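You operate a simulated robot arm through the tools that you are given. There is no shell and no other tool.

The job below is to be done with a simulated two-armed robot. You get a single attempt, and the scene is never put back.

## Task
Grease the cog under the leg cap and shut the cap again.
Fine: brush grease from the blue tub on the shelf over the leg cog, stand the grease brush back in its cup, and lower the cap by its handle, fingers clear. Where these are worked on the way, their far stop is far enough and under half their travel is too little: leg cap. A coat counts when it lies all over at full strength: go over it till it gets no stronger.

It is judged by the outcome, as a careful person would: the job done as asked, and still so three seconds after it is handed in. It fails if anything else is knocked over, pushed out of place, dropped, spilled or broken. Lids that push on must go on centred and level and be pressed home; caps that screw on are set level and turned clockwise until they are tight.

## Robot
Two 7-joint arms with two-finger parallel grippers on one trunk that stands fixed in place. Base frame: the origin is at the foot of the trunk, x ahead of it, y to its left, z up. Readings come in m, rad, newtons and seconds.
The left shoulder is at [0.034, 0.182, 1.221], the right one opposite. With the tool pointing down near the work surface each hand reaches from about 0.1 to 0.7 m from the base axis, measured 20 degrees to its own side. Payload 3.91 kg a hand.
The TCP of each hand is the grasp point between the finger pads, 0.03 m short of the fingertips. In the tool frame z runs along the fingers and y along their closing line. Largest opening 0.11 m; finger width 0.02, thickness 0.01; the body of the gripper, 0.048 by 0.112 m, starts 0.055 m behind the TCP.
Orientation is that of the tool frame in the base frame, as a unit quaternion [x, y, z, w]. With the fingers straight down and closing along the base's y, the tool's x points along the base's -x, its y along +y and its z along -z.

## Interface
- The arms move only by the tool nudge_tool. It takes "left_series", "right_series" or both (then of equal length, played together; a hand with none holds still); each is text: rows parted by semicolons, each of 7 numbers parted by spaces: the shift along the tool's x, y, z in m, then the turn, a rotation vector about the tool's x, y, z in rad, then the finger opening in m, from 0 to 0.11. In form: dx dy dz wx wy wz grip; .... A call has 1 to 20 rows; each row shifts and turns the commanded pose from where the row before left it, along the tool's axes as they then stand. A row lasts 0.2 s, in which the tool goes at most 0.05 m and 0.15 rad; a call with a longer step from one row to the next is refused whole, and so is a gripper value outside its range. Where a pose cannot be reached the arm comes as near as it can. A force on the tool above 40 N (or 10 N above the force at the start of the call, whichever is more), or a blocked arm, ends the call early, and 0.2 s more pass. The fingers move at their own pace (about 0.072 m/s each) and stop on an object; they squeeze with about 39 N. The grip force told is the motor's: it shows also when the fingers shut on nothing. Time passes only in rows, and 0.2 s behind the last, so rows that do not move let the fingers close. It gives the time, the measured TCP pose, the force on the tool (base axes), the opening and the grip force at its end, in the units of the frame above (readings bear some noise), with the torque about the TCP (base axes, N m) and any sound that the robot's microphone picked up.
- Cameras (640 x 400 px; columns grow to the right, rows downward): "scene" is now at [0.1441, -0.0401, 1.4307]; the picture's right is [-0.43, -0.90, 0.00], its down [-0.42, 0.20, -0.88] and it looks along [0.80, -0.38, -0.47] (base axes); focal length 214 px, centre (320, 200). "left" rides on the left gripper at [0.072, -0.017, -0.103] in its tool frame; the picture's right is [0.23, 0.97, 0.00], its down [-0.76, 0.18, -0.62] and it looks along [-0.61, 0.14, 0.78] (tool axes); focal length 222 px, centre (320, 200). "right" rides on the right gripper at [0.072, 0.017, -0.103] in its tool frame; the picture's right is [-0.23, 0.97, 0.00], its down [-0.76, -0.18, -0.62] and it looks along [-0.61, -0.14, 0.78] (tool axes); focal length 222 px, centre (320, 200). There is no depth. A picture from a camera that has moved, and an enlarged one, comes with that camera's place and axes in the base frame and with its lens.
- snapshot(camera): a new picture of that camera. It takes no simulated time.
- slide_trunk(by): slides the trunk up (or, below 0, down) by that many m; the arms and the scene camera ride with it, the base frame stays. It gives what a move gives, with no picture.
- turn_head(pan, tilt): turns the head with the scene camera to pan (to the left, within 1.396 rad either way) and tilt (down, from -0.506 to 1.204), counted from straight ahead of the robot. It gives what a move gives.
- enlarge(camera, box): a new picture of the part [left, top, right, bottom] of that camera's present view, enlarged. It takes no simulated time.
- finish_job(): hands the job in; it is judged then, once.

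Nothing tells you positions but the pictures and the camera data. Unless the task says otherwise, let go and move clear before handing in.

The tools are called after "Call:" as name(argument=value, ...) on one line, values as JSON. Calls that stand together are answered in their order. nudge_tool: Moves the arms, as the interface text tells. Its arguments: {"type":"object","properties":{"left_series":{"type":"string"},"right_series":{"type":"string"}},"required":[]} The other tools are called the same way: slide_trunk (by) slides the trunk up or down; turn_head (pan, tilt) turns the head that bears the scene camera; snapshot (camera) takes a picture; enlarge (camera, box) takes an enlarged picture of a part of a camera's view; finish_job () hands the job in.

At the start:

```text
time: 0.0
left_ee_pos: [0.3635, -0.03, 1.3054]
left_ee_rot: [-0.001, 1.0, -0.001, 0.0]
left_wrist_force: [0.1, 0.8, -0.1]
left_torque: [0.02, -0.02, -0.01]
left_finger_gap: 0.1103
left_gripper_force: 0.0
right_ee_pos: [0.2626, -0.3435, 1.3464]
right_ee_rot: [0.001, 1.0, 0.001, 0.0]
right_wrist_force: [-0.2, 0.1, -0.5]
right_torque: [-0.02, 0.01, 0.0]
right_finger_gap: 0.11
right_gripper_force: 0.1
trunk travel left (down, up): [-0.475, 0.039]
head pan, tilt: [-0.449, 0.49]
```

scene: 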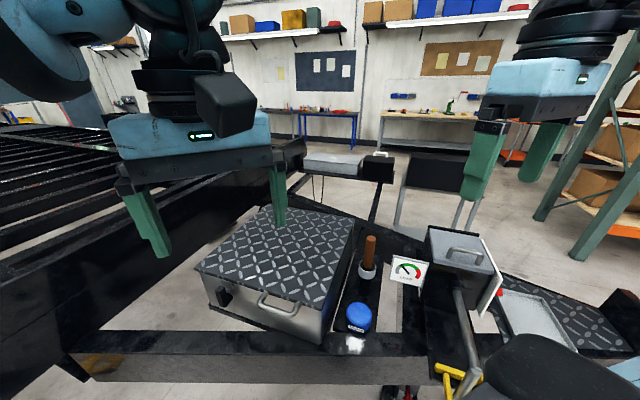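
right: 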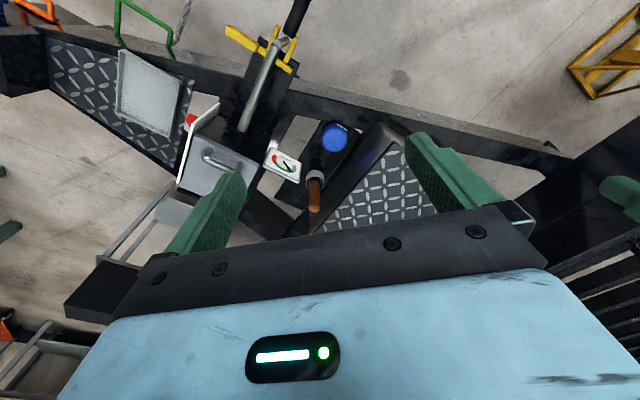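
left: 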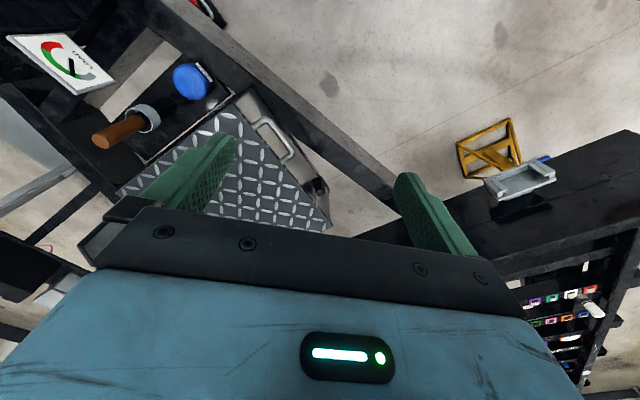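

I see a trailer drawbar with a checker-plate toolbox, a brush in a cup, a blue tub on a small shelf, and a grey box with a handle that is probably the leg cap. I'll look closer before moving anything.

Call:
enlarge(camera="scene", box=[320, 200, 520, 400])

Call:
enlarge(camera="right", box=[100, 0, 420, 220])

Call:
enlarge(camera="left", box=[0, 0, 320, 200])

```text
2.00 times, centred on (420, 300) of scene
camera zoom: at [0.1441, -0.0401, 1.4307], right [-0.43, -0.9, 0.0], down [-0.42, 0.2, -0.88], along [0.8, -0.38, -0.47], focal length 429 px, centre (120, 0)
```

zoom: 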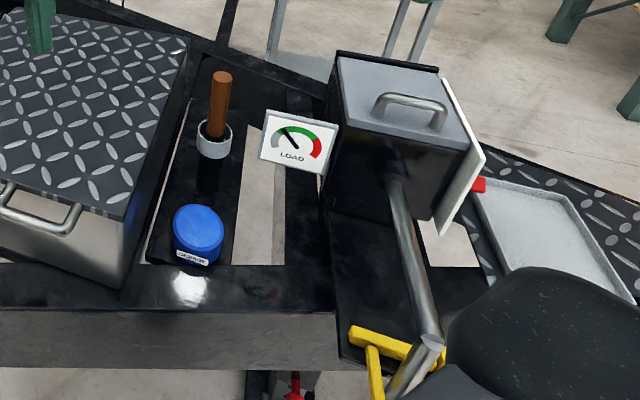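

```text
1.82 times, centred on (260, 110) of right
camera zoom: at [0.1893, -0.3265, 1.4498], right [0.23, 0.97, 0.0], down [0.76, -0.18, 0.62], along [0.61, -0.14, -0.78], focal length 404 px, centre (429, 364)
```

zoom: 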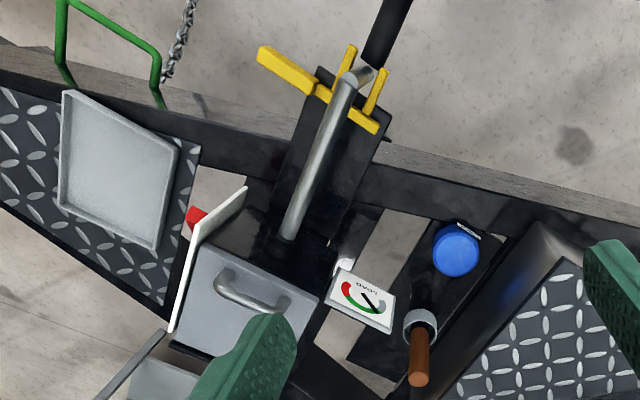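

```text
2.00 times, centred on (160, 100) of left
camera zoom: at [0.2926, -0.0471, 1.4101], right [-0.23, 0.97, 0.0], down [0.76, 0.18, 0.62], along [0.61, 0.14, -0.78], focal length 444 px, centre (640, 400)
```

zoom: 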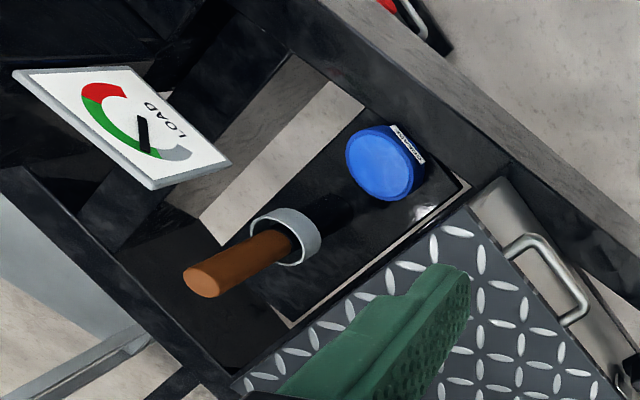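

I placed the tub's top roughly at (0.48, -0.34, 0.78), the brush at about (0.57, -0.43), and the cap handle near (0.36, -0.57, 1.04). I'll turn the head for a better view of the cap and its hinge.

Call:
turn_head(pan=-0.85, tilt=0.65)

Call:
snapshot(camera="scene")

```text
time: 0.9
left_ee_pos: [0.3649, -0.0307, 1.3063]
left_ee_rot: [-0.001, 1.0, -0.001, 0.0]
left_wrist_force: [-0.3, 0.2, 0.1]
left_torque: [-0.01, -0.01, 0.0]
left_finger_gap: 0.1099
left_gripper_force: 0.1
right_ee_pos: [0.2632, -0.3427, 1.3453]
right_ee_rot: [0.0, 1.0, 0.0, 0.0]
right_wrist_force: [-0.1, -1.3, -0.2]
right_torque: [-0.03, 0.03, 0.0]
right_finger_gap: 0.11
right_gripper_force: 0.0
trunk travel left (down, up): [-0.475, 0.039]
head pan, tilt: [-0.85, 0.649]
```

```text
taken
camera scene: at [0.1194, -0.0657, 1.4165], right [-0.75, -0.66, 0.0], down [-0.4, 0.45, -0.8], along [0.53, -0.6, -0.6], focal length 214 px, centre (320, 200)
```

scene: 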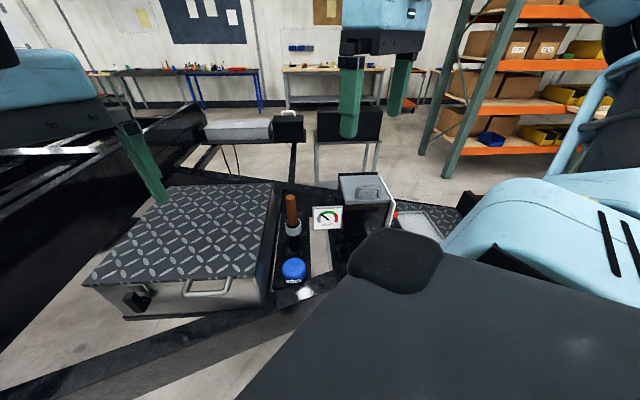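

The cap now sits near the middle of the view. I'll enlarge the cap, brush and tub.

Call:
enlarge(camera="scene", box=[270, 160, 430, 260])

Call:
enlarge(camera="scene", box=[250, 180, 340, 300])

```text
4.00 times, centred on (350, 210) of scene
camera zoom: at [0.1194, -0.0657, 1.4165], right [-0.75, -0.66, 0.0], down [-0.4, 0.45, -0.8], along [0.53, -0.6, -0.6], focal length 858 px, centre (200, 160)
```

zoom: 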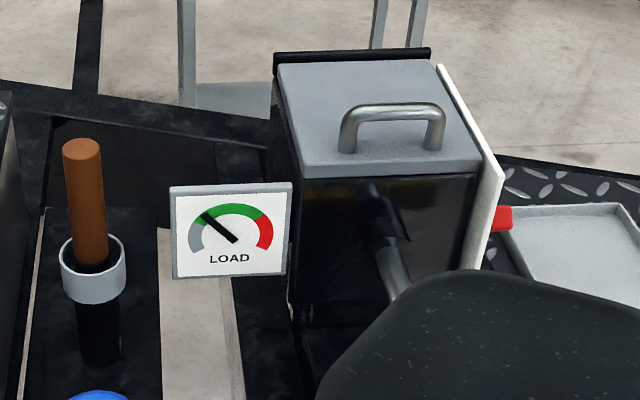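

```text
3.33 times, centred on (295, 240) of scene
camera zoom: at [0.1194, -0.0657, 1.4165], right [-0.75, -0.66, 0.0], down [-0.4, 0.45, -0.8], along [0.53, -0.6, -0.6], focal length 715 px, centre (403, 67)
```

zoom: 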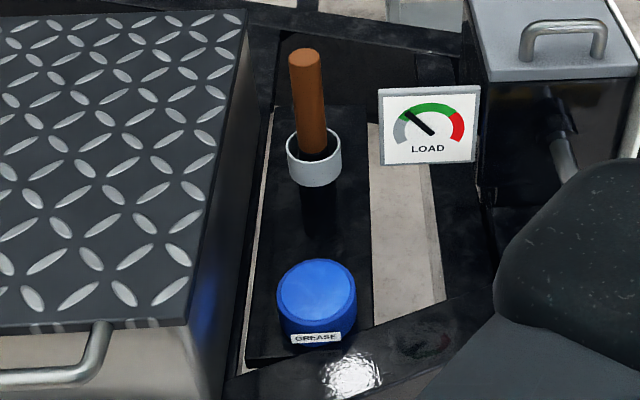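

The cap's hinge looks to be along its far edge, with the handle parallel to it. I'll enlarge the tub and cup in the wrist cameras to see whether the tub carries a lid.

Call:
enlarge(camera="right", box=[290, 100, 386, 160])

Call:
enlarge(camera="left", box=[140, 50, 236, 110])

Call:
enlarge(camera="right", box=[160, 90, 320, 220])

```text
6.67 times, centred on (338, 130) of right
camera zoom: at [0.1894, -0.3265, 1.4498], right [0.23, 0.97, 0.0], down [0.76, -0.18, 0.62], along [0.61, -0.14, -0.78], focal length 1481 px, centre (200, 667)
```

zoom: 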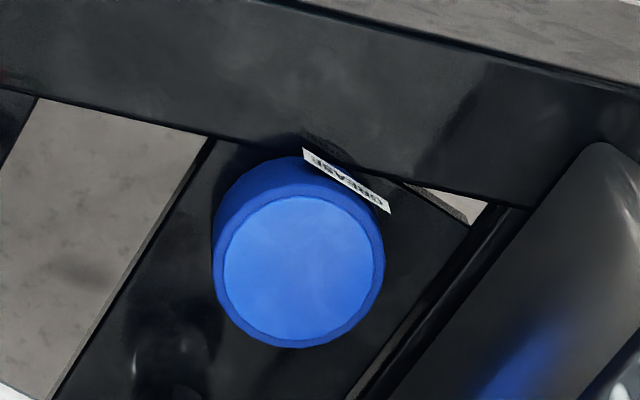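

```text
6.67 times, centred on (188, 80) of left
camera zoom: at [0.2926, -0.047, 1.41], right [-0.23, 0.97, 0.0], down [0.76, 0.18, 0.62], along [0.61, 0.14, -0.78], focal length 1481 px, centre (1200, 1000)
```

zoom: 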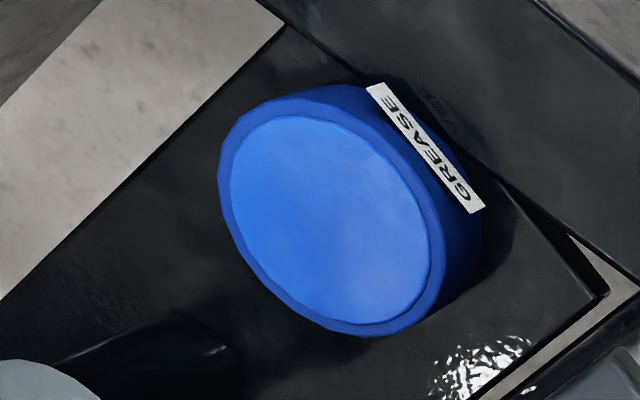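

```text
3.08 times, centred on (240, 155) of right
camera zoom: at [0.1894, -0.3265, 1.4498], right [0.23, 0.97, 0.0], down [0.76, -0.18, 0.62], along [0.61, -0.14, -0.78], focal length 684 px, centre (566, 338)
```

zoom: 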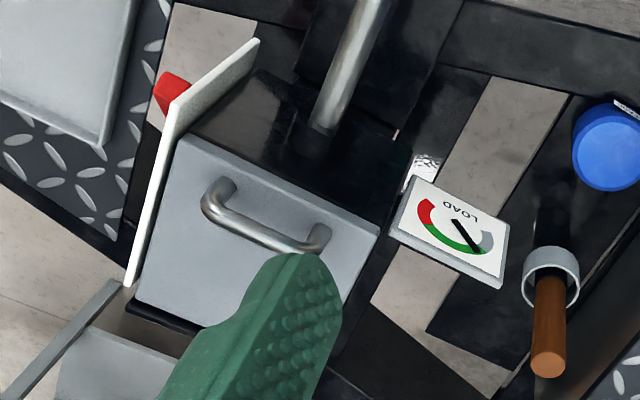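

The tub looks open: a lighter blue grease surface inside a rim. The cap is a square lid turned about 48° in yaw, with the handle near its near edge and the hinge at the far side. I'll yaw the right hand to line up with the handle and check the pose.

Call:
nudge_tool(right_series="0 0 0 0 0 -0.1367 0.11;0 0 0 0 0 -0.1367 0.11;0 0 0 0 0 -0.1367 0.11;0 0 0 0 0 -0.1367 0.11;0 0 0 0 0 -0.1367 0.11;0 0 0 0 0 -0.1367 0.11")

Call:
snapshot(camera="right")

Call:
snapshot(camera="scene")

```text
time: 2.3
left_ee_pos: [0.366, -0.0302, 1.3058]
left_ee_rot: [-0.001, 1.0, -0.001, -0.001]
left_wrist_force: [-0.9, 0.6, 0.2]
left_torque: [0.02, 0.01, -0.02]
left_finger_gap: 0.1097
left_gripper_force: 0.0
right_ee_pos: [0.2624, -0.3338, 1.3393]
right_ee_rot: [-0.398, 0.917, 0.0, 0.001]
right_wrist_force: [0.1, -0.1, 0.1]
right_torque: [-0.02, 0.0, -0.02]
right_finger_gap: 0.1099
right_gripper_force: 0.0
right hand out of reach, approached as far as the arm can: row 6
trunk travel left (down, up): [-0.475, 0.039]
head pan, tilt: [-0.85, 0.649]
```

```text
taken
camera right: at [0.1996, -0.3765, 1.4444], right [-0.56, 0.83, 0.0], down [0.65, 0.43, 0.62], along [0.52, 0.35, -0.78], focal length 222 px, centre (320, 200)
```

right: 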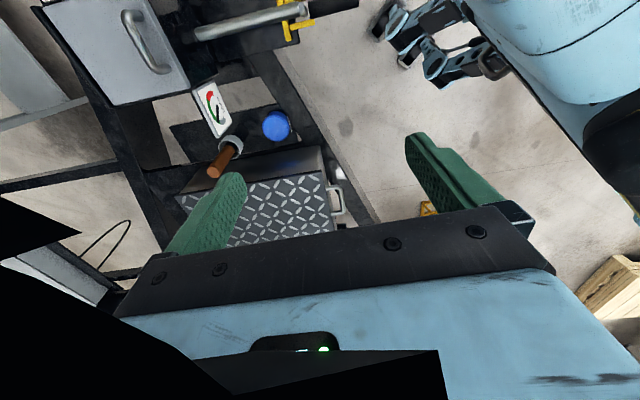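

```text
taken
camera scene: at [0.1205, -0.0662, 1.4163], right [-0.75, -0.66, 0.0], down [-0.4, 0.45, -0.8], along [0.53, -0.6, -0.61], focal length 214 px, centre (320, 200)
```

scene: 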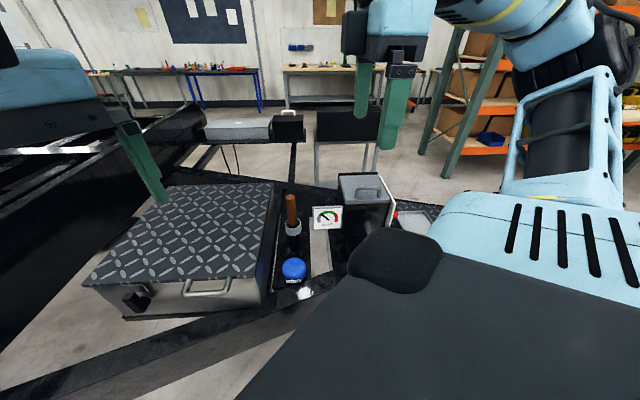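

The yaw is right and the hand was only slightly at its limit close to the body. I'll carry it out above the cap handle at z≈1.2.

Call:
nudge_tool(right_series="0.012 -0.029 0.0183 0 0 0 0.11;0.012 -0.029 0.0183 0 0 0 0.11;0.012 -0.029 0.0183 0 0 0 0.11;0.012 -0.029 0.0183 0 0 0 0.11;0.012 -0.029 0.0183 0 0 0 0.11;0.012 -0.029 0.0183 0 0 0 0.11;0.012 -0.029 0.0183 0 0 0 0.11;0.012 -0.029 0.0183 0 0 0 0.11")

Call:
snapshot(camera="right")

Call:
snapshot(camera="scene")

```text
time: 4.1
left_ee_pos: [0.3648, -0.0303, 1.3062]
left_ee_rot: [-0.002, 1.0, -0.002, 0.0]
left_wrist_force: [-0.2, -0.3, 0.5]
left_torque: [0.01, -0.01, 0.0]
left_finger_gap: 0.11
left_gripper_force: 0.1
right_ee_pos: [0.3135, -0.3595, 1.1745]
right_ee_rot: [-0.397, 0.918, -0.001, 0.0]
right_wrist_force: [-0.2, 0.8, -0.3]
right_torque: [0.01, 0.0, 0.01]
right_finger_gap: 0.1101
right_gripper_force: 0.0
right hand out of reach, approached as far as the arm can: row 1, 2, 3, 4, 5, 6, 7, 8
trunk travel left (down, up): [-0.475, 0.039]
head pan, tilt: [-0.85, 0.649]
```

```text
taken
camera right: at [0.25, -0.4014, 1.2781], right [-0.55, 0.83, 0.0], down [0.65, 0.43, 0.62], along [0.52, 0.34, -0.78], focal length 222 px, centre (320, 200)
```

right: 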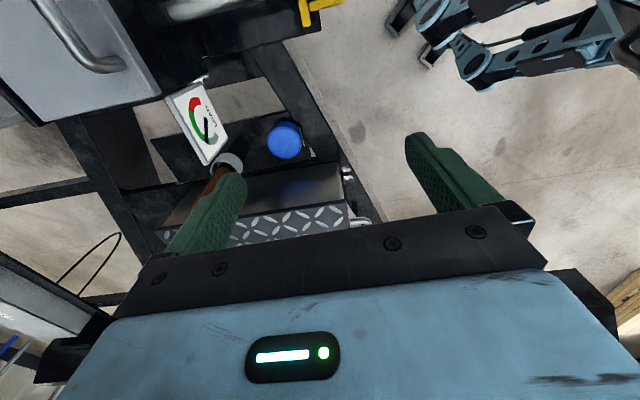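

```text
taken
camera scene: at [0.1195, -0.066, 1.4165], right [-0.75, -0.66, 0.0], down [-0.4, 0.45, -0.8], along [0.53, -0.6, -0.6], focal length 214 px, centre (320, 200)
```

scene: 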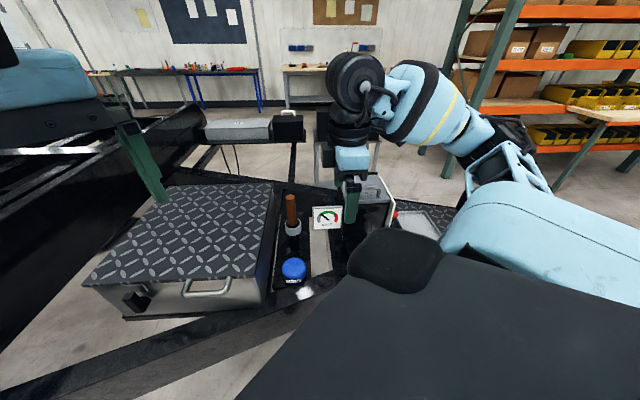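

This yaw runs the wrist out of reach out there. I'll turn the wrist the other way, to the 180°-flipped grasp, starting with part of the turn.

Call:
nudge_tool(right_series="0 0 0 0 0 0.14 0.11;0 0 0 0 0 0.14 0.11;0 0 0 0 0 0.14 0.11;0 0 0 0 0 0.14 0.11")

```text
time: 5.1
left_ee_pos: [0.364, -0.0311, 1.3061]
left_ee_rot: [-0.001, 1.0, -0.001, -0.001]
left_wrist_force: [0.6, 0.6, 0.9]
left_torque: [0.03, 0.0, 0.04]
left_finger_gap: 0.1098
left_gripper_force: 0.1
right_ee_pos: [0.3127, -0.3591, 1.1755]
right_ee_rot: [-0.129, 0.992, 0.0, 0.001]
right_wrist_force: [0.3, -1.0, -0.3]
right_torque: [-0.02, 0.0, -0.02]
right_finger_gap: 0.11
right_gripper_force: 0.0
trunk travel left (down, up): [-0.475, 0.039]
head pan, tilt: [-0.85, 0.649]
```

The commanded pose follows the reached one, so there's no jump. I'll carry on turning to the flipped alignment.

Call:
nudge_tool(right_series="0 0 0 0 0 0.1433 0.11;0 0 0 0 0 0.1433 0.11;0 0 0 0 0 0.1433 0.11;0 0 0 0 0 0.1433 0.11;0 0 0 0 0 0.1433 0.11;0 0 0 0 0 0.1433 0.11;0 0 0 0 0 0.1433 0.11;0 0 0 0 0 0.1433 0.11;0 0 0 0 0 0.1433 0.11;0 0 0 0 0 0.1433 0.11;0 0 0 0 0 0.1433 0.11;0 0 0 0 0 0.1433 0.11;0 0 0 0 0 0.1433 0.11;0 0 0 0 0 0.1433 0.11;0 0 0 0 0 0.1433 0.11;0 0 0 0 0 0.1433 0.11;0 0 0 0 0 0.1433 0.11;0 0 0 0 0 0.1433 0.11")

Call:
snapshot(camera="right")

Call:
snapshot(camera="scene")

```text
time: 8.9
left_ee_pos: [0.3638, -0.0298, 1.3058]
left_ee_rot: [-0.002, 1.0, -0.001, 0.0]
left_wrist_force: [0.0, 0.1, 0.6]
left_torque: [0.0, 0.02, 0.0]
left_finger_gap: 0.1098
left_gripper_force: 0.0
right_ee_pos: [0.3125, -0.3588, 1.1762]
right_ee_rot: [0.917, 0.398, 0.0, 0.0]
right_wrist_force: [-0.3, -0.9, 0.9]
right_torque: [-0.01, 0.01, 0.01]
right_finger_gap: 0.1098
right_gripper_force: 0.1
trunk travel left (down, up): [-0.475, 0.039]
head pan, tilt: [-0.85, 0.649]
```

```text
taken
camera right: at [0.3746, -0.3186, 1.2793], right [0.56, -0.83, 0.0], down [-0.65, -0.44, 0.62], along [-0.52, -0.35, -0.78], focal length 222 px, centre (320, 200)
```

right: 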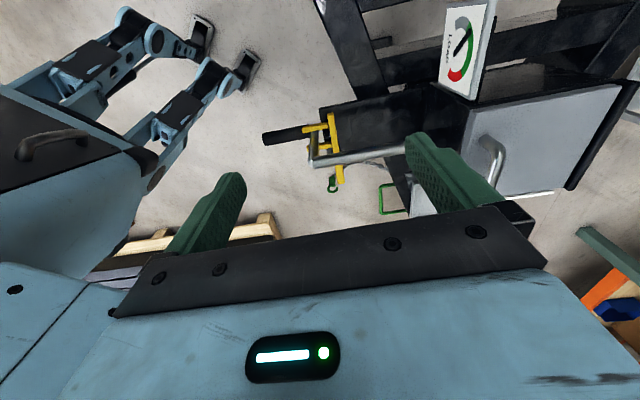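

```text
taken
camera scene: at [0.1193, -0.0657, 1.4165], right [-0.75, -0.66, 0.0], down [-0.4, 0.45, -0.8], along [0.53, -0.6, -0.6], focal length 214 px, centre (320, 200)
```

scene: 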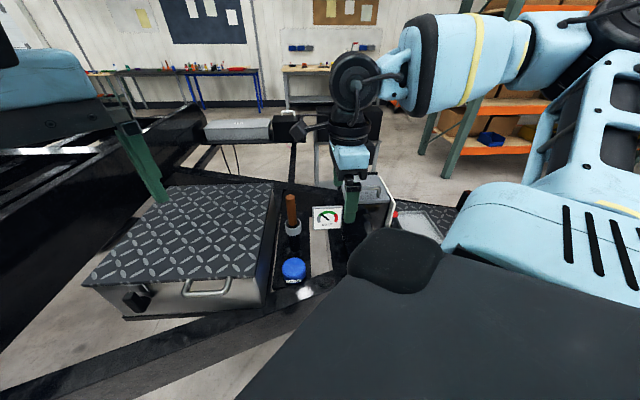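

The flipped yaw is now reached. I'll move over the handle, staying about 0.13 m above it.

Call:
nudge_tool(right_series="-0.0198 0.0308 -0.0025 0 0 0 0.11;-0.0198 0.0308 -0.0025 0 0 0 0.11;-0.0198 0.0308 -0.0025 0 0 0 0.11;-0.0198 0.0308 -0.0025 0 0 0 0.11;-0.0198 0.0308 -0.0025 0 0 0 0.11;-0.0198 0.0308 -0.0025 0 0 0 0.11")

Call:
snapshot(camera="right")

Call:
snapshot(camera="scene")

```text
time: 10.3
left_ee_pos: [0.3651, -0.0317, 1.3063]
left_ee_rot: [0.0, 1.0, 0.0, 0.0]
left_wrist_force: [0.4, -0.4, -0.1]
left_torque: [0.01, 0.02, -0.01]
left_finger_gap: 0.1102
left_gripper_force: 0.0
right_ee_pos: [0.3685, -0.5725, 1.1889]
right_ee_rot: [0.917, 0.4, 0.0, 0.001]
right_wrist_force: [-0.1, 0.5, -0.6]
right_torque: [0.01, -0.02, -0.02]
right_finger_gap: 0.1101
right_gripper_force: 0.1
trunk travel left (down, up): [-0.475, 0.039]
head pan, tilt: [-0.85, 0.649]
```

```text
taken
camera right: at [0.4289, -0.5318, 1.2928], right [0.56, -0.83, 0.0], down [-0.65, -0.44, 0.62], along [-0.52, -0.35, -0.78], focal length 222 px, centre (320, 200)
```

right: 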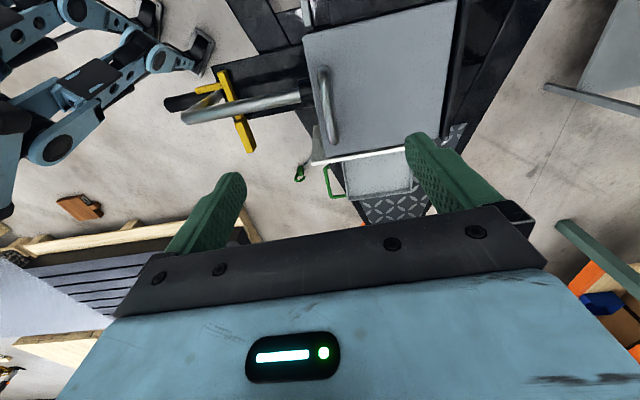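

```text
taken
camera scene: at [0.1196, -0.0664, 1.4164], right [-0.75, -0.66, 0.0], down [-0.4, 0.45, -0.8], along [0.53, -0.6, -0.61], focal length 214 px, centre (320, 200)
```

scene: 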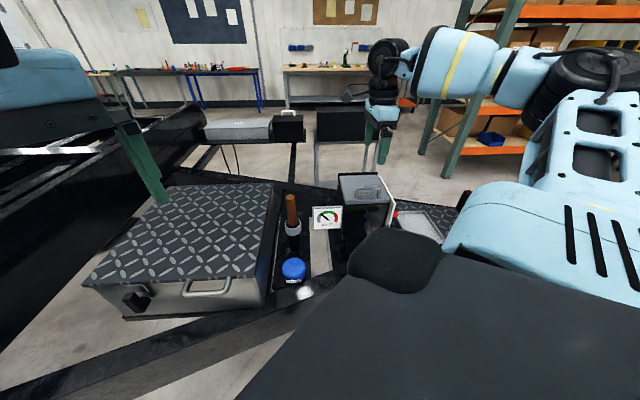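

The hand is above the handle. I'll zoom in on the handle with the wrist camera to locate it precisely.

Call:
enlarge(camera="right", box=[260, 20, 452, 140])

Call:
enlarge(camera="scene", box=[320, 130, 416, 220])

```text
3.33 times, centred on (356, 80) of right
camera zoom: at [0.4289, -0.5318, 1.2928], right [0.56, -0.83, 0.0], down [-0.65, -0.44, 0.62], along [-0.52, -0.35, -0.78], focal length 740 px, centre (200, 600)
```

zoom: 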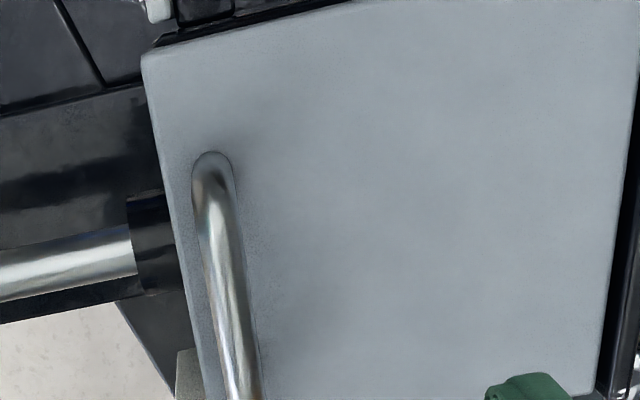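

```text
4.44 times, centred on (368, 175) of scene
camera zoom: at [0.1196, -0.0664, 1.4164], right [-0.75, -0.66, 0.0], down [-0.4, 0.45, -0.8], along [0.53, -0.6, -0.61], focal length 953 px, centre (107, 311)
```

zoom: 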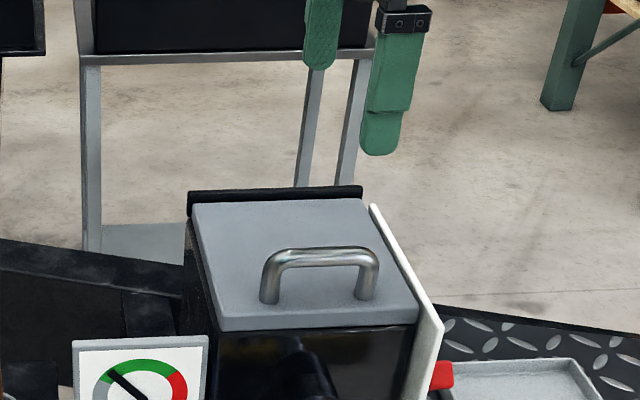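

I'll get the other end of the handle in view too.

Call:
enlarge(camera="right", box=[280, 50, 376, 170])

```text
3.33 times, centred on (328, 110) of right
camera zoom: at [0.4289, -0.5318, 1.2928], right [0.56, -0.83, 0.0], down [-0.65, -0.44, 0.62], along [-0.52, -0.35, -0.78], focal length 740 px, centre (293, 500)
```

zoom: 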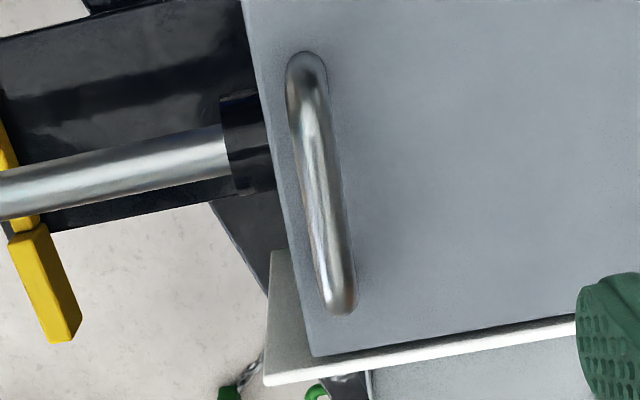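

The bar is at about (0.373, -0.580, 1.045), yawed about 44.5°, and the hinge is near (0.475, -0.686, 1.0). Opening it will carry the handle outward, so I'll first fix the yaw and test the reach in free air along that direction.

Call:
nudge_tool(right_series="0 0 0 0 0 0.045 0.11;0 0.03 0 0 0 0 0.11;0 0.03 0 0 0 0 0.11;0 0.03 0 0 0 0 0.11;0 0.03 0 0 0 0 0.11;0 0.03 0 0 0 0 0.11;0 0.03 0 0 0 0 0.11")

Call:
snapshot(camera="right")

```text
time: 11.9
left_ee_pos: [0.3644, -0.0312, 1.3057]
left_ee_rot: [-0.001, 1.0, 0.0, 0.001]
left_wrist_force: [-0.7, 0.2, 0.0]
left_torque: [0.03, -0.01, 0.0]
left_finger_gap: 0.1098
left_gripper_force: 0.1
right_ee_pos: [0.4815, -0.6856, 1.1893]
right_ee_rot: [0.924, 0.382, 0.002, -0.002]
right_wrist_force: [0.2, -0.6, -0.6]
right_torque: [0.03, -0.01, 0.0]
right_finger_gap: 0.11
right_gripper_force: 0.1
right hand out of reach, approached as far as the arm can: row 7
trunk travel left (down, up): [-0.475, 0.039]
head pan, tilt: [-0.85, 0.649]
```

```text
taken
camera right: at [0.5433, -0.6474, 1.2934], right [0.53, -0.85, 0.0], down [-0.67, -0.41, 0.62], along [-0.53, -0.32, -0.78], focal length 222 px, centre (320, 200)
```

right: 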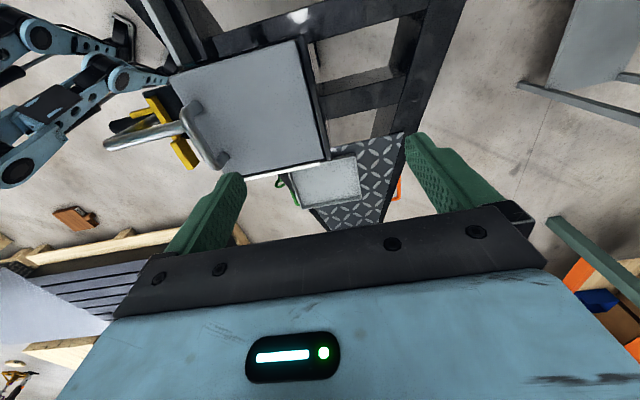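

Upright, the arm stops at about (0.48, -0.686). I'll test how much an outward tilt of the tool extends that reach.

Call:
nudge_tool(right_series="0 -0.02 0 0 0 0 0.11;0 0 0 -0.15 0 0 0.11;0 0 0 -0.15 0 0 0.11;0 0 0 -0.15 0 0 0.11;0 0.027 0.013 0 0 0 0.11;0 0.027 0.013 0 0 0 0.11;0 0.027 0.013 0 0 0 0.11;0 0.027 0.013 0 0 0 0.11")

```text
time: 13.7
left_ee_pos: [0.3673, -0.0307, 1.3056]
left_ee_rot: [-0.001, 1.0, 0.0, 0.0]
left_wrist_force: [-1.0, 0.0, 0.4]
left_torque: [0.01, 0.02, 0.01]
left_finger_gap: 0.1102
left_gripper_force: 0.1
right_ee_pos: [0.5434, -0.7476, 1.189]
right_ee_rot: [0.901, 0.372, 0.086, 0.205]
right_wrist_force: [0.8, 0.0, 0.0]
right_torque: [-0.02, 0.03, 0.01]
right_finger_gap: 0.1098
right_gripper_force: 0.0
right hand out of reach, approached as far as the arm can: row 8
trunk travel left (down, up): [-0.475, 0.039]
head pan, tilt: [-0.85, 0.649]
```

A 26° tilt reaches out to about (0.543, -0.748), enough to swing the cap past vertical. I'll come back upright over the handle.

Call:
nudge_tool(right_series="0 -0.036 -0.0174 0 0 0 0.11;0 -0.036 -0.0174 0 0 0 0.11;0 -0.036 -0.0174 0 0 0 0.11;0 -0.036 -0.0174 0 0 0 0.11;0 0 0 0.15 0 0 0.11;0 0 0 0.15 0 0 0.11;0 0 0 0.15 0 0 0.11;0 -0.0395 0 0 0 0 0.11;0 -0.0395 0 0 0 0 0.11;0 0 0 0 0 0 0.06")

Call:
snapshot(camera="right")

Call:
enlarge(camera="scene", box=[320, 110, 448, 220])

```text
time: 15.9
left_ee_pos: [0.3663, -0.0299, 1.3053]
left_ee_rot: [-0.001, 1.0, -0.001, 0.0]
left_wrist_force: [0.1, -0.6, -0.5]
left_torque: [0.01, 0.0, 0.03]
left_finger_gap: 0.1095
left_gripper_force: 0.1
right_ee_pos: [0.3737, -0.5787, 1.1899]
right_ee_rot: [0.926, 0.378, -0.001, 0.0]
right_wrist_force: [-0.1, 0.6, 0.0]
right_torque: [-0.01, 0.02, 0.01]
right_finger_gap: 0.0593
right_gripper_force: 0.0
trunk travel left (down, up): [-0.475, 0.039]
head pan, tilt: [-0.85, 0.649]
```

```text
taken
camera right: at [0.4366, -0.5403, 1.2927], right [0.52, -0.85, 0.0], down [-0.67, -0.41, 0.62], along [-0.53, -0.32, -0.78], focal length 222 px, centre (320, 200)
```

right: 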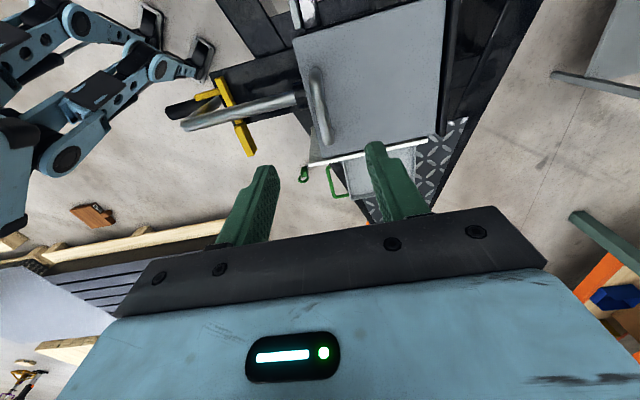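

```text
3.64 times, centred on (384, 165) of scene
camera zoom: at [0.1203, -0.0661, 1.4163], right [-0.75, -0.66, 0.0], down [-0.4, 0.45, -0.8], along [0.53, -0.6, -0.61], focal length 780 px, centre (87, 327)
```

zoom: 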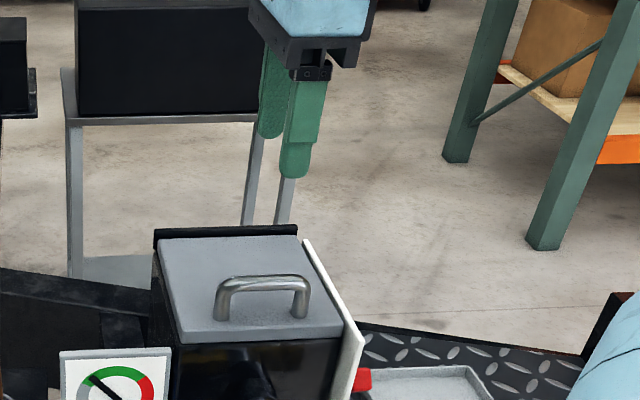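

Hand is upright, aligned and above the bar. I'll descend partway and check centring.

Call:
nudge_tool(right_series="0 0 0.03 0 0 0 0.06;0 0 0.03 0 0 0 0.06;0 0 0.025 0 0 0 0.06")

Call:
snapshot(camera="right")

Call:
enlarge(camera="scene", box=[320, 130, 416, 220])

```text
time: 16.7
left_ee_pos: [0.3645, -0.0303, 1.3054]
left_ee_rot: [-0.001, 1.0, -0.001, 0.0]
left_wrist_force: [0.0, 0.0, 0.2]
left_torque: [0.02, 0.02, 0.05]
left_finger_gap: 0.11
left_gripper_force: 0.0
right_ee_pos: [0.3739, -0.5786, 1.1039]
right_ee_rot: [0.925, 0.379, 0.0, 0.0]
right_wrist_force: [0.6, 0.2, 0.0]
right_torque: [-0.01, 0.0, -0.01]
right_finger_gap: 0.0599
right_gripper_force: 0.1
trunk travel left (down, up): [-0.475, 0.039]
head pan, tilt: [-0.85, 0.649]
```

```text
taken
camera right: at [0.4363, -0.5402, 1.2086], right [0.52, -0.85, 0.0], down [-0.67, -0.41, 0.62], along [-0.53, -0.32, -0.78], focal length 222 px, centre (320, 200)
```

right: 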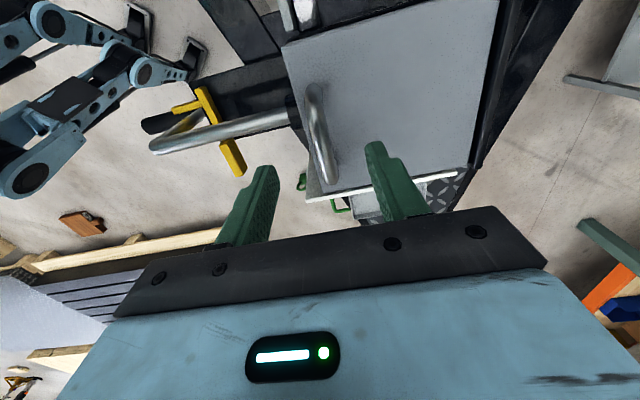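

```text
4.44 times, centred on (368, 175) of scene
camera zoom: at [0.1194, -0.0662, 1.4165], right [-0.75, -0.66, 0.0], down [-0.4, 0.45, -0.8], along [0.53, -0.6, -0.6], focal length 953 px, centre (107, 311)
```

zoom: 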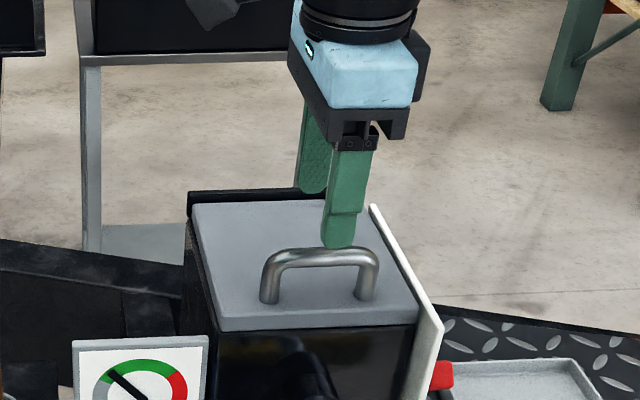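

The projected TCP lands on the bar within a few mm. I'll go down to z≈1.05 and look before closing.

Call:
nudge_tool(right_series="0 0 0.02 0 0 0 0.06;0 0 0.02 0 0 0 0.06;0 0 0.013 0 0 0 0.06")

Call:
snapshot(camera="right")

Call:
enlarge(camera="scene", box=[320, 130, 416, 220])

```text
time: 17.5
left_ee_pos: [0.3651, -0.0324, 1.3072]
left_ee_rot: [-0.002, 1.0, 0.0, -0.001]
left_wrist_force: [0.4, 0.7, -0.2]
left_torque: [0.05, -0.03, 0.01]
left_finger_gap: 0.11
left_gripper_force: 0.2
right_ee_pos: [0.3735, -0.5768, 1.0525]
right_ee_rot: [0.926, 0.379, 0.001, 0.0]
right_wrist_force: [0.3, -1.2, -0.6]
right_torque: [-0.01, 0.02, 0.01]
right_finger_gap: 0.06
right_gripper_force: 0.1
trunk travel left (down, up): [-0.475, 0.039]
head pan, tilt: [-0.85, 0.649]
```

```text
taken
camera right: at [0.4357, -0.5401, 1.1559], right [0.52, -0.85, 0.0], down [-0.67, -0.41, 0.62], along [-0.53, -0.32, -0.78], focal length 222 px, centre (320, 200)
```

right: 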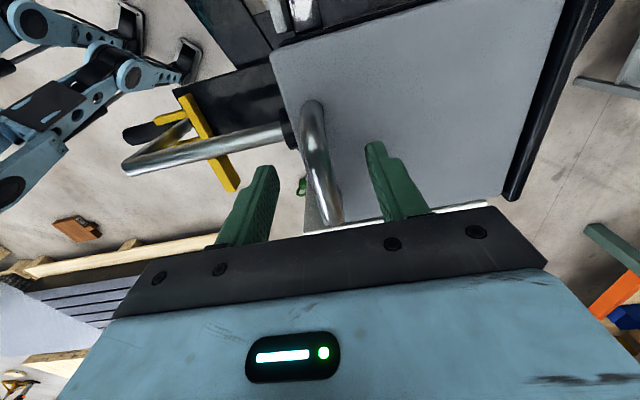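

```text
4.44 times, centred on (368, 175) of scene
camera zoom: at [0.1193, -0.066, 1.4165], right [-0.75, -0.66, 0.0], down [-0.4, 0.45, -0.8], along [0.53, -0.6, -0.6], focal length 953 px, centre (107, 311)
```

zoom: 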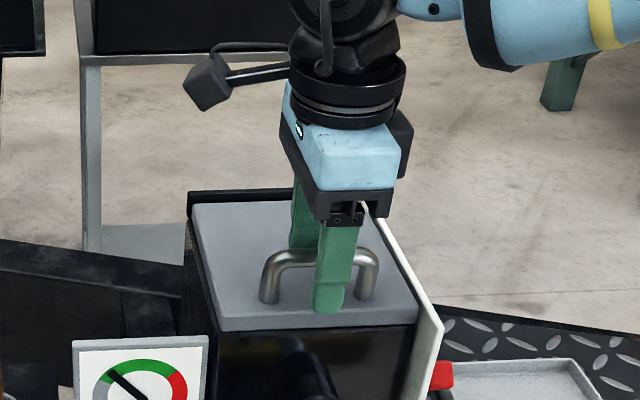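

The bar is between the pads with clearance to the lid. I'll close on it.

Call:
nudge_tool(right_series="0 0 0 0 0 0 0.02;0 0 0 0 0 0 0.0;0 0 0 0 0 0 0.0;0 0 0 0 0 0 0.0")

```text
time: 18.5
left_ee_pos: [0.3665, -0.0326, 1.3059]
left_ee_rot: [-0.001, 1.0, 0.0, 0.0]
left_wrist_force: [-0.7, -0.5, 0.2]
left_torque: [-0.03, 0.04, 0.01]
left_finger_gap: 0.1099
left_gripper_force: 0.1
right_ee_pos: [0.3755, -0.579, 1.0524]
right_ee_rot: [0.925, 0.379, 0.001, 0.001]
right_wrist_force: [8.0, -9.3, 1.4]
right_torque: [-0.14, -0.13, 0.34]
right_finger_gap: 0.0134
right_gripper_force: 44.9
trunk travel left (down, up): [-0.475, 0.039]
head pan, tilt: [-0.85, 0.649]
```

Firm on the bar (gap 0.0134, about 12 N side load from a 2 mm offset). I'll start the lid up its arc in small steps and watch the force.

Call:
nudge_tool(right_series="0 0.0025 0 0 0 0 0;0 0.0043 -0.0123 0 0 0 0;0 0.0053 -0.0119 0 0 0 0;0 0.0064 -0.0113 0 0 0 0")

Call:
enlarge(camera="scene", box=[320, 130, 416, 220])

```text
time: 19.5
left_ee_pos: [0.3634, -0.0286, 1.3064]
left_ee_rot: [-0.001, 1.0, -0.001, 0.001]
left_wrist_force: [0.2, 0.2, -0.4]
left_torque: [0.02, 0.0, 0.01]
left_finger_gap: 0.1103
left_gripper_force: 0.0
right_ee_pos: [0.3855, -0.5904, 1.0895]
right_ee_rot: [0.926, 0.378, 0.0, -0.001]
right_wrist_force: [-4.2, 5.7, 1.3]
right_torque: [-0.21, 0.68, 0.07]
right_finger_gap: 0.0132
right_gripper_force: 44.9
trunk travel left (down, up): [-0.475, 0.039]
head pan, tilt: [-0.85, 0.649]
```

```text
4.44 times, centred on (368, 175) of scene
camera zoom: at [0.1184, -0.0647, 1.4167], right [-0.75, -0.66, 0.0], down [-0.4, 0.45, -0.8], along [0.53, -0.6, -0.6], focal length 953 px, centre (107, 311)
```

zoom: 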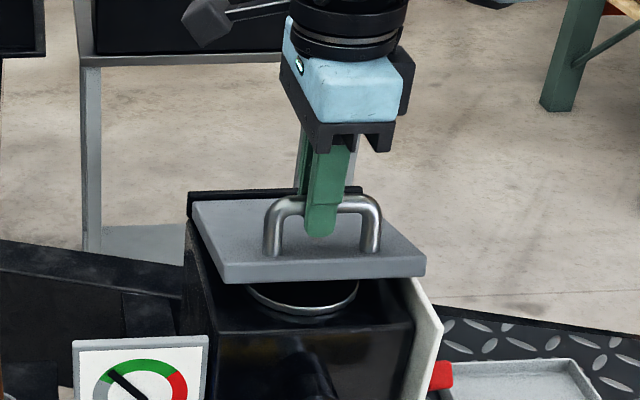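

The lid is lifting and a round well shows beneath it. I'll continue along the arc to about 40°.

Call:
nudge_tool(right_series="0 0.006 -0.0108 0 0 0 0;0 0.0083 -0.0101 0 0 0 0;0 0.0091 -0.0093 0 0 0 0;0 0.0098 -0.0085 0 0 0 0;0 0.0106 -0.0077 0 0 0 0")

Call:
enlarge(camera="scene", box=[320, 110, 432, 220])

```text
time: 20.7
left_ee_pos: [0.3647, -0.0279, 1.3073]
left_ee_rot: [-0.001, 1.0, -0.002, 0.001]
left_wrist_force: [0.0, 0.4, 0.8]
left_torque: [-0.02, 0.0, 0.0]
left_finger_gap: 0.1098
left_gripper_force: 0.1
right_ee_pos: [0.4157, -0.6203, 1.1358]
right_ee_rot: [0.925, 0.379, 0.001, 0.002]
right_wrist_force: [-3.8, 7.5, 8.0]
right_torque: [-0.19, 0.52, -0.2]
right_finger_gap: 0.0132
right_gripper_force: 44.5
trunk travel left (down, up): [-0.475, 0.039]
head pan, tilt: [-0.85, 0.649]
```

```text
3.64 times, centred on (376, 165) of scene
camera zoom: at [0.1182, -0.0638, 1.4168], right [-0.75, -0.66, 0.0], down [-0.4, 0.45, -0.8], along [0.53, -0.6, -0.6], focal length 780 px, centre (116, 327)
```

zoom: 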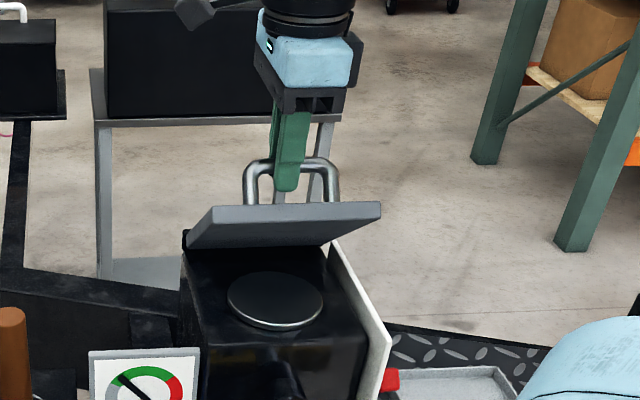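

A dark disc with a bright rim lies under the cap, which should be the cog. I'll continue the arc to about 60°, correcting slightly outward.

Call:
nudge_tool(right_series="0 0.0100 -0.0083 0 0 0 0;0 0.0117 -0.0057 0 0 0 0;0 0.0122 -0.0046 0 0 0 0;0 0.0125 -0.0035 0 0 0 0")

Call:
enlarge(camera="scene", box=[320, 100, 432, 220])

```text
time: 21.7
left_ee_pos: [0.3656, -0.0284, 1.3066]
left_ee_rot: [-0.001, 1.0, -0.001, 0.0]
left_wrist_force: [-0.6, 0.4, 0.8]
left_torque: [-0.02, -0.03, 0.01]
left_finger_gap: 0.1098
left_gripper_force: 0.1
right_ee_pos: [0.4491, -0.6531, 1.1582]
right_ee_rot: [0.926, 0.379, 0.0, 0.001]
right_wrist_force: [2.4, 6.5, 3.9]
right_torque: [-0.44, 0.67, -0.42]
right_finger_gap: 0.0135
right_gripper_force: 44.6
trunk travel left (down, up): [-0.475, 0.039]
head pan, tilt: [-0.85, 0.649]
```

```text
3.33 times, centred on (376, 160) of scene
camera zoom: at [0.1195, -0.0643, 1.4166], right [-0.75, -0.66, 0.0], down [-0.4, 0.45, -0.8], along [0.53, -0.6, -0.6], focal length 715 px, centre (133, 333)
```

zoom: 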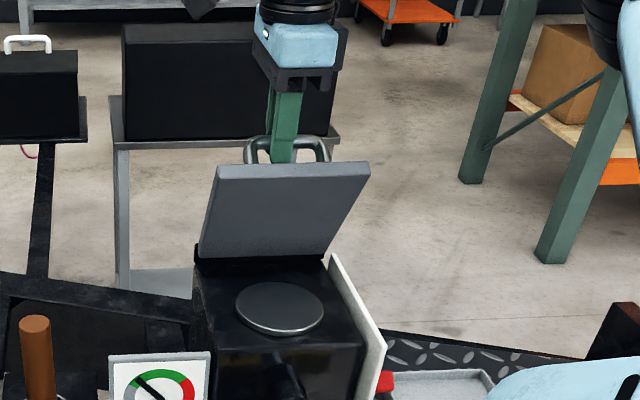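

The lid stands at about 60°. I'll continue with a gradual outward tilt of the tool so reach doesn't run out.

Call:
nudge_tool(right_series="0 0.0128 -0.0025 -0.07 0 0 0;0 0.0131 -0.0004 -0.05 0 0 0;0 0.0129 0.0016 -0.05 0 0 0;0 0.0127 0.0031 -0.05 0 0 0")

Call:
enlarge(camera="scene", box=[320, 100, 432, 220])

```text
time: 22.7
left_ee_pos: [0.365, -0.0291, 1.3057]
left_ee_rot: [-0.001, 1.0, -0.001, 0.0]
left_wrist_force: [0.3, 0.0, -0.1]
left_torque: [0.0, -0.02, -0.02]
left_finger_gap: 0.1098
left_gripper_force: 0.0
right_ee_pos: [0.4851, -0.6911, 1.1585]
right_ee_rot: [0.92, 0.376, 0.042, 0.103]
right_wrist_force: [2.7, 6.8, -0.1]
right_torque: [-0.13, 0.31, -0.53]
right_finger_gap: 0.0132
right_gripper_force: 45.2
trunk travel left (down, up): [-0.475, 0.039]
head pan, tilt: [-0.85, 0.649]
```

```text
3.33 times, centred on (376, 160) of scene
camera zoom: at [0.1197, -0.0648, 1.4165], right [-0.75, -0.66, 0.0], down [-0.4, 0.45, -0.8], along [0.53, -0.6, -0.6], focal length 715 px, centre (133, 333)
```

zoom: 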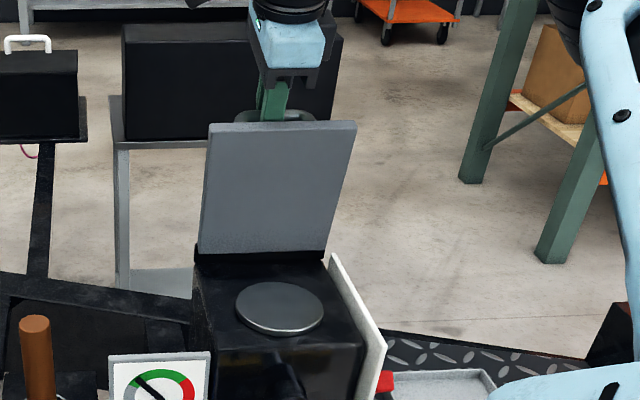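

It's near 80° with low forces. I'll continue past vertical in small steps, watching for the far stop.

Call:
nudge_tool(right_series="0 0.0121 0.0049 -0.05 0 0 0;0 0.0113 0.0065 -0.04 0 0 0")

Call:
enlarge(camera="scene", box=[320, 100, 432, 220])

```text
time: 23.1
left_ee_pos: [0.3606, -0.0271, 1.3079]
left_ee_rot: [-0.002, 1.0, -0.002, 0.003]
left_wrist_force: [-0.5, -0.9, -0.1]
left_torque: [0.06, 0.03, 0.0]
left_finger_gap: 0.1098
left_gripper_force: 0.0
right_ee_pos: [0.4863, -0.6921, 1.1589]
right_ee_rot: [0.919, 0.376, 0.045, 0.11]
right_wrist_force: [-25.4, 23.6, 14.3]
right_torque: [-0.28, 0.99, -0.82]
right_finger_gap: 0.0134
right_gripper_force: 44.8
trunk travel left (down, up): [-0.475, 0.039]
head pan, tilt: [-0.85, 0.649]
stopped in row 2 (right hand): the force on the tool passed its limit at 47 N (the readings are from after the stop); the commanded pose is now the measured one
```

```text
3.33 times, centred on (376, 160) of scene
camera zoom: at [0.1148, -0.0623, 1.4176], right [-0.75, -0.66, 0.0], down [-0.4, 0.45, -0.8], along [0.53, -0.6, -0.6], focal length 715 px, centre (133, 333)
```

zoom: 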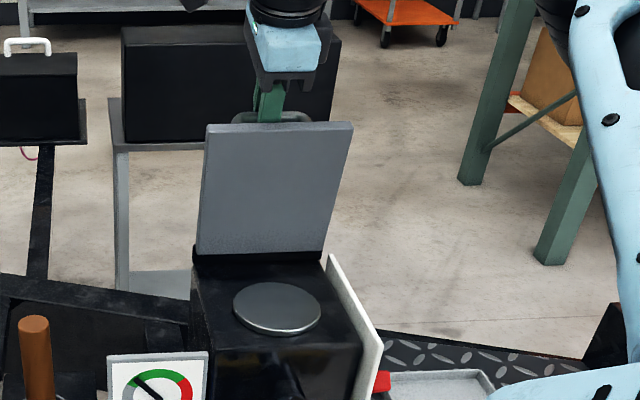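

A solid push-back around 80–85° reads as the far stop. I'll back off the preload a little and check forces.

Call:
nudge_tool(right_series="0 -0.001 0 0 0 0 0;0 0 0 0 0 0 0")

```text
time: 23.7
left_ee_pos: [0.3609, -0.0259, 1.3076]
left_ee_rot: [-0.002, 1.0, -0.002, 0.003]
left_wrist_force: [0.2, 0.7, 0.0]
left_torque: [0.01, -0.01, 0.01]
left_finger_gap: 0.1101
left_gripper_force: 0.1
right_ee_pos: [0.4869, -0.6921, 1.158]
right_ee_rot: [0.918, 0.376, 0.048, 0.114]
right_wrist_force: [-21.2, 16.4, 17.3]
right_torque: [0.34, 0.02, -0.52]
right_finger_gap: 0.0133
right_gripper_force: 44.8
trunk travel left (down, up): [-0.475, 0.039]
head pan, tilt: [-0.85, 0.649]
```

There's still about 27 N of preload into the stop, so I'll ease off further.

Call:
nudge_tool(right_series="0 -0.0031 -0.0039 0 0 0 0;0 0 0 0 0 0 0")

```text
time: 24.3
left_ee_pos: [0.3625, -0.0285, 1.3067]
left_ee_rot: [-0.001, 1.0, -0.001, 0.001]
left_wrist_force: [-0.2, -0.6, 0.5]
left_torque: [-0.01, -0.01, 0.0]
left_finger_gap: 0.1099
left_gripper_force: 0.1
right_ee_pos: [0.4859, -0.6919, 1.1595]
right_ee_rot: [0.918, 0.376, 0.047, 0.115]
right_wrist_force: [-8.4, 7.1, 13.4]
right_torque: [0.52, -0.46, -0.35]
right_finger_gap: 0.0136
right_gripper_force: 44.7
trunk travel left (down, up): [-0.475, 0.039]
head pan, tilt: [-0.85, 0.649]
```

Call:
nudge_tool(right_series="0 -0.001 -0.0032 0 0 0 0;0 0 0 0 0 0 0")

Call:
snapshot(camera="right")

```text
time: 24.9
left_ee_pos: [0.3633, -0.03, 1.3071]
left_ee_rot: [-0.001, 1.0, -0.001, 0.0]
left_wrist_force: [0.1, 0.2, 1.2]
left_torque: [-0.01, 0.01, -0.01]
left_finger_gap: 0.1102
left_gripper_force: 0.1
right_ee_pos: [0.4861, -0.6916, 1.1586]
right_ee_rot: [0.918, 0.377, 0.046, 0.112]
right_wrist_force: [-1.6, 3.4, 2.4]
right_torque: [0.61, -0.67, -0.36]
right_finger_gap: 0.0135
right_gripper_force: 44.8
trunk travel left (down, up): [-0.475, 0.039]
head pan, tilt: [-0.85, 0.649]
```

```text
taken
camera right: at [0.5305, -0.6349, 1.2636], right [0.5, -0.83, 0.23], down [-0.77, -0.3, 0.56], along [-0.4, -0.46, -0.79], focal length 222 px, centre (320, 200)
```

right: 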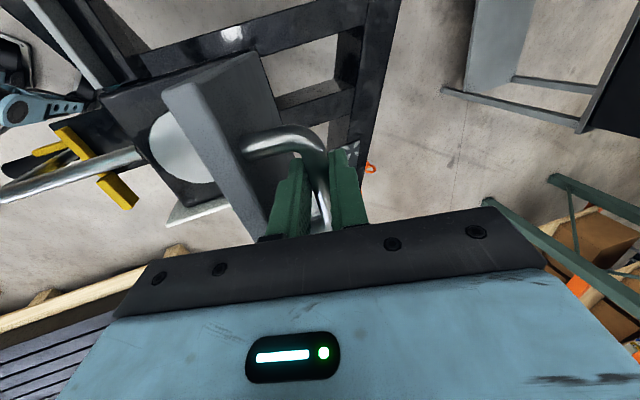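

Forces are low now. I'll loosen the fingers just a little, keeping the bar caged, to see whether the cap stays open on its own.

Call:
nudge_tool(right_series="0 0 0 0 0 0 0.02;0 0 0 0 0 0 0.02;0 0 0 0 0 0 0.02")

Call:
enlarge(camera="right", box=[220, 100, 412, 240])

Call:
enlarge(camera="scene", box=[320, 100, 432, 220])

```text
time: 25.7
left_ee_pos: [0.3645, -0.0296, 1.3063]
left_ee_rot: [-0.001, 1.0, -0.001, 0.001]
left_wrist_force: [0.0, 0.1, -0.3]
left_torque: [-0.02, 0.03, -0.02]
left_finger_gap: 0.1101
left_gripper_force: 0.1
right_ee_pos: [0.486, -0.6922, 1.16]
right_ee_rot: [0.918, 0.377, 0.046, 0.112]
right_wrist_force: [0.4, 1.1, -0.8]
right_torque: [0.02, -0.02, -0.01]
right_finger_gap: 0.0201
right_gripper_force: 0.1
trunk travel left (down, up): [-0.475, 0.039]
head pan, tilt: [-0.85, 0.649]
```

```text
2.86 times, centred on (316, 170) of right
camera zoom: at [0.5311, -0.6357, 1.2636], right [0.5, -0.83, 0.23], down [-0.77, -0.3, 0.56], along [-0.4, -0.46, -0.79], focal length 635 px, centre (331, 286)
```

zoom: 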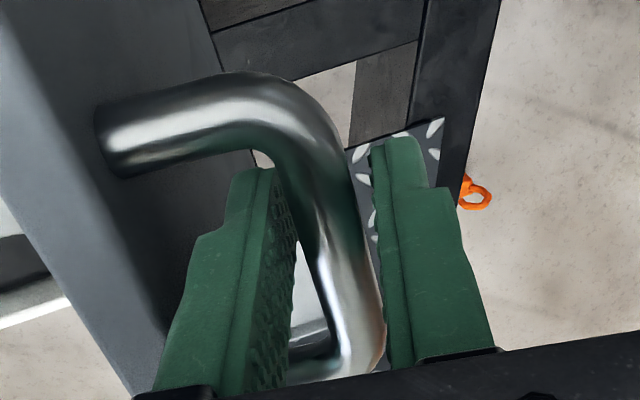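

```text
3.33 times, centred on (376, 160) of scene
camera zoom: at [0.1194, -0.066, 1.4165], right [-0.75, -0.66, 0.0], down [-0.4, 0.45, -0.8], along [0.53, -0.6, -0.6], focal length 715 px, centre (133, 333)
```

zoom: 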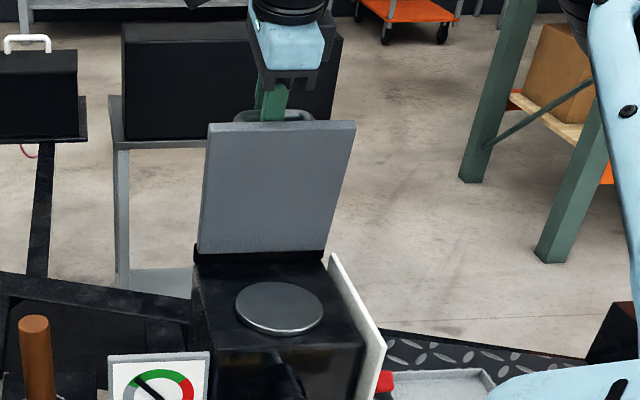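

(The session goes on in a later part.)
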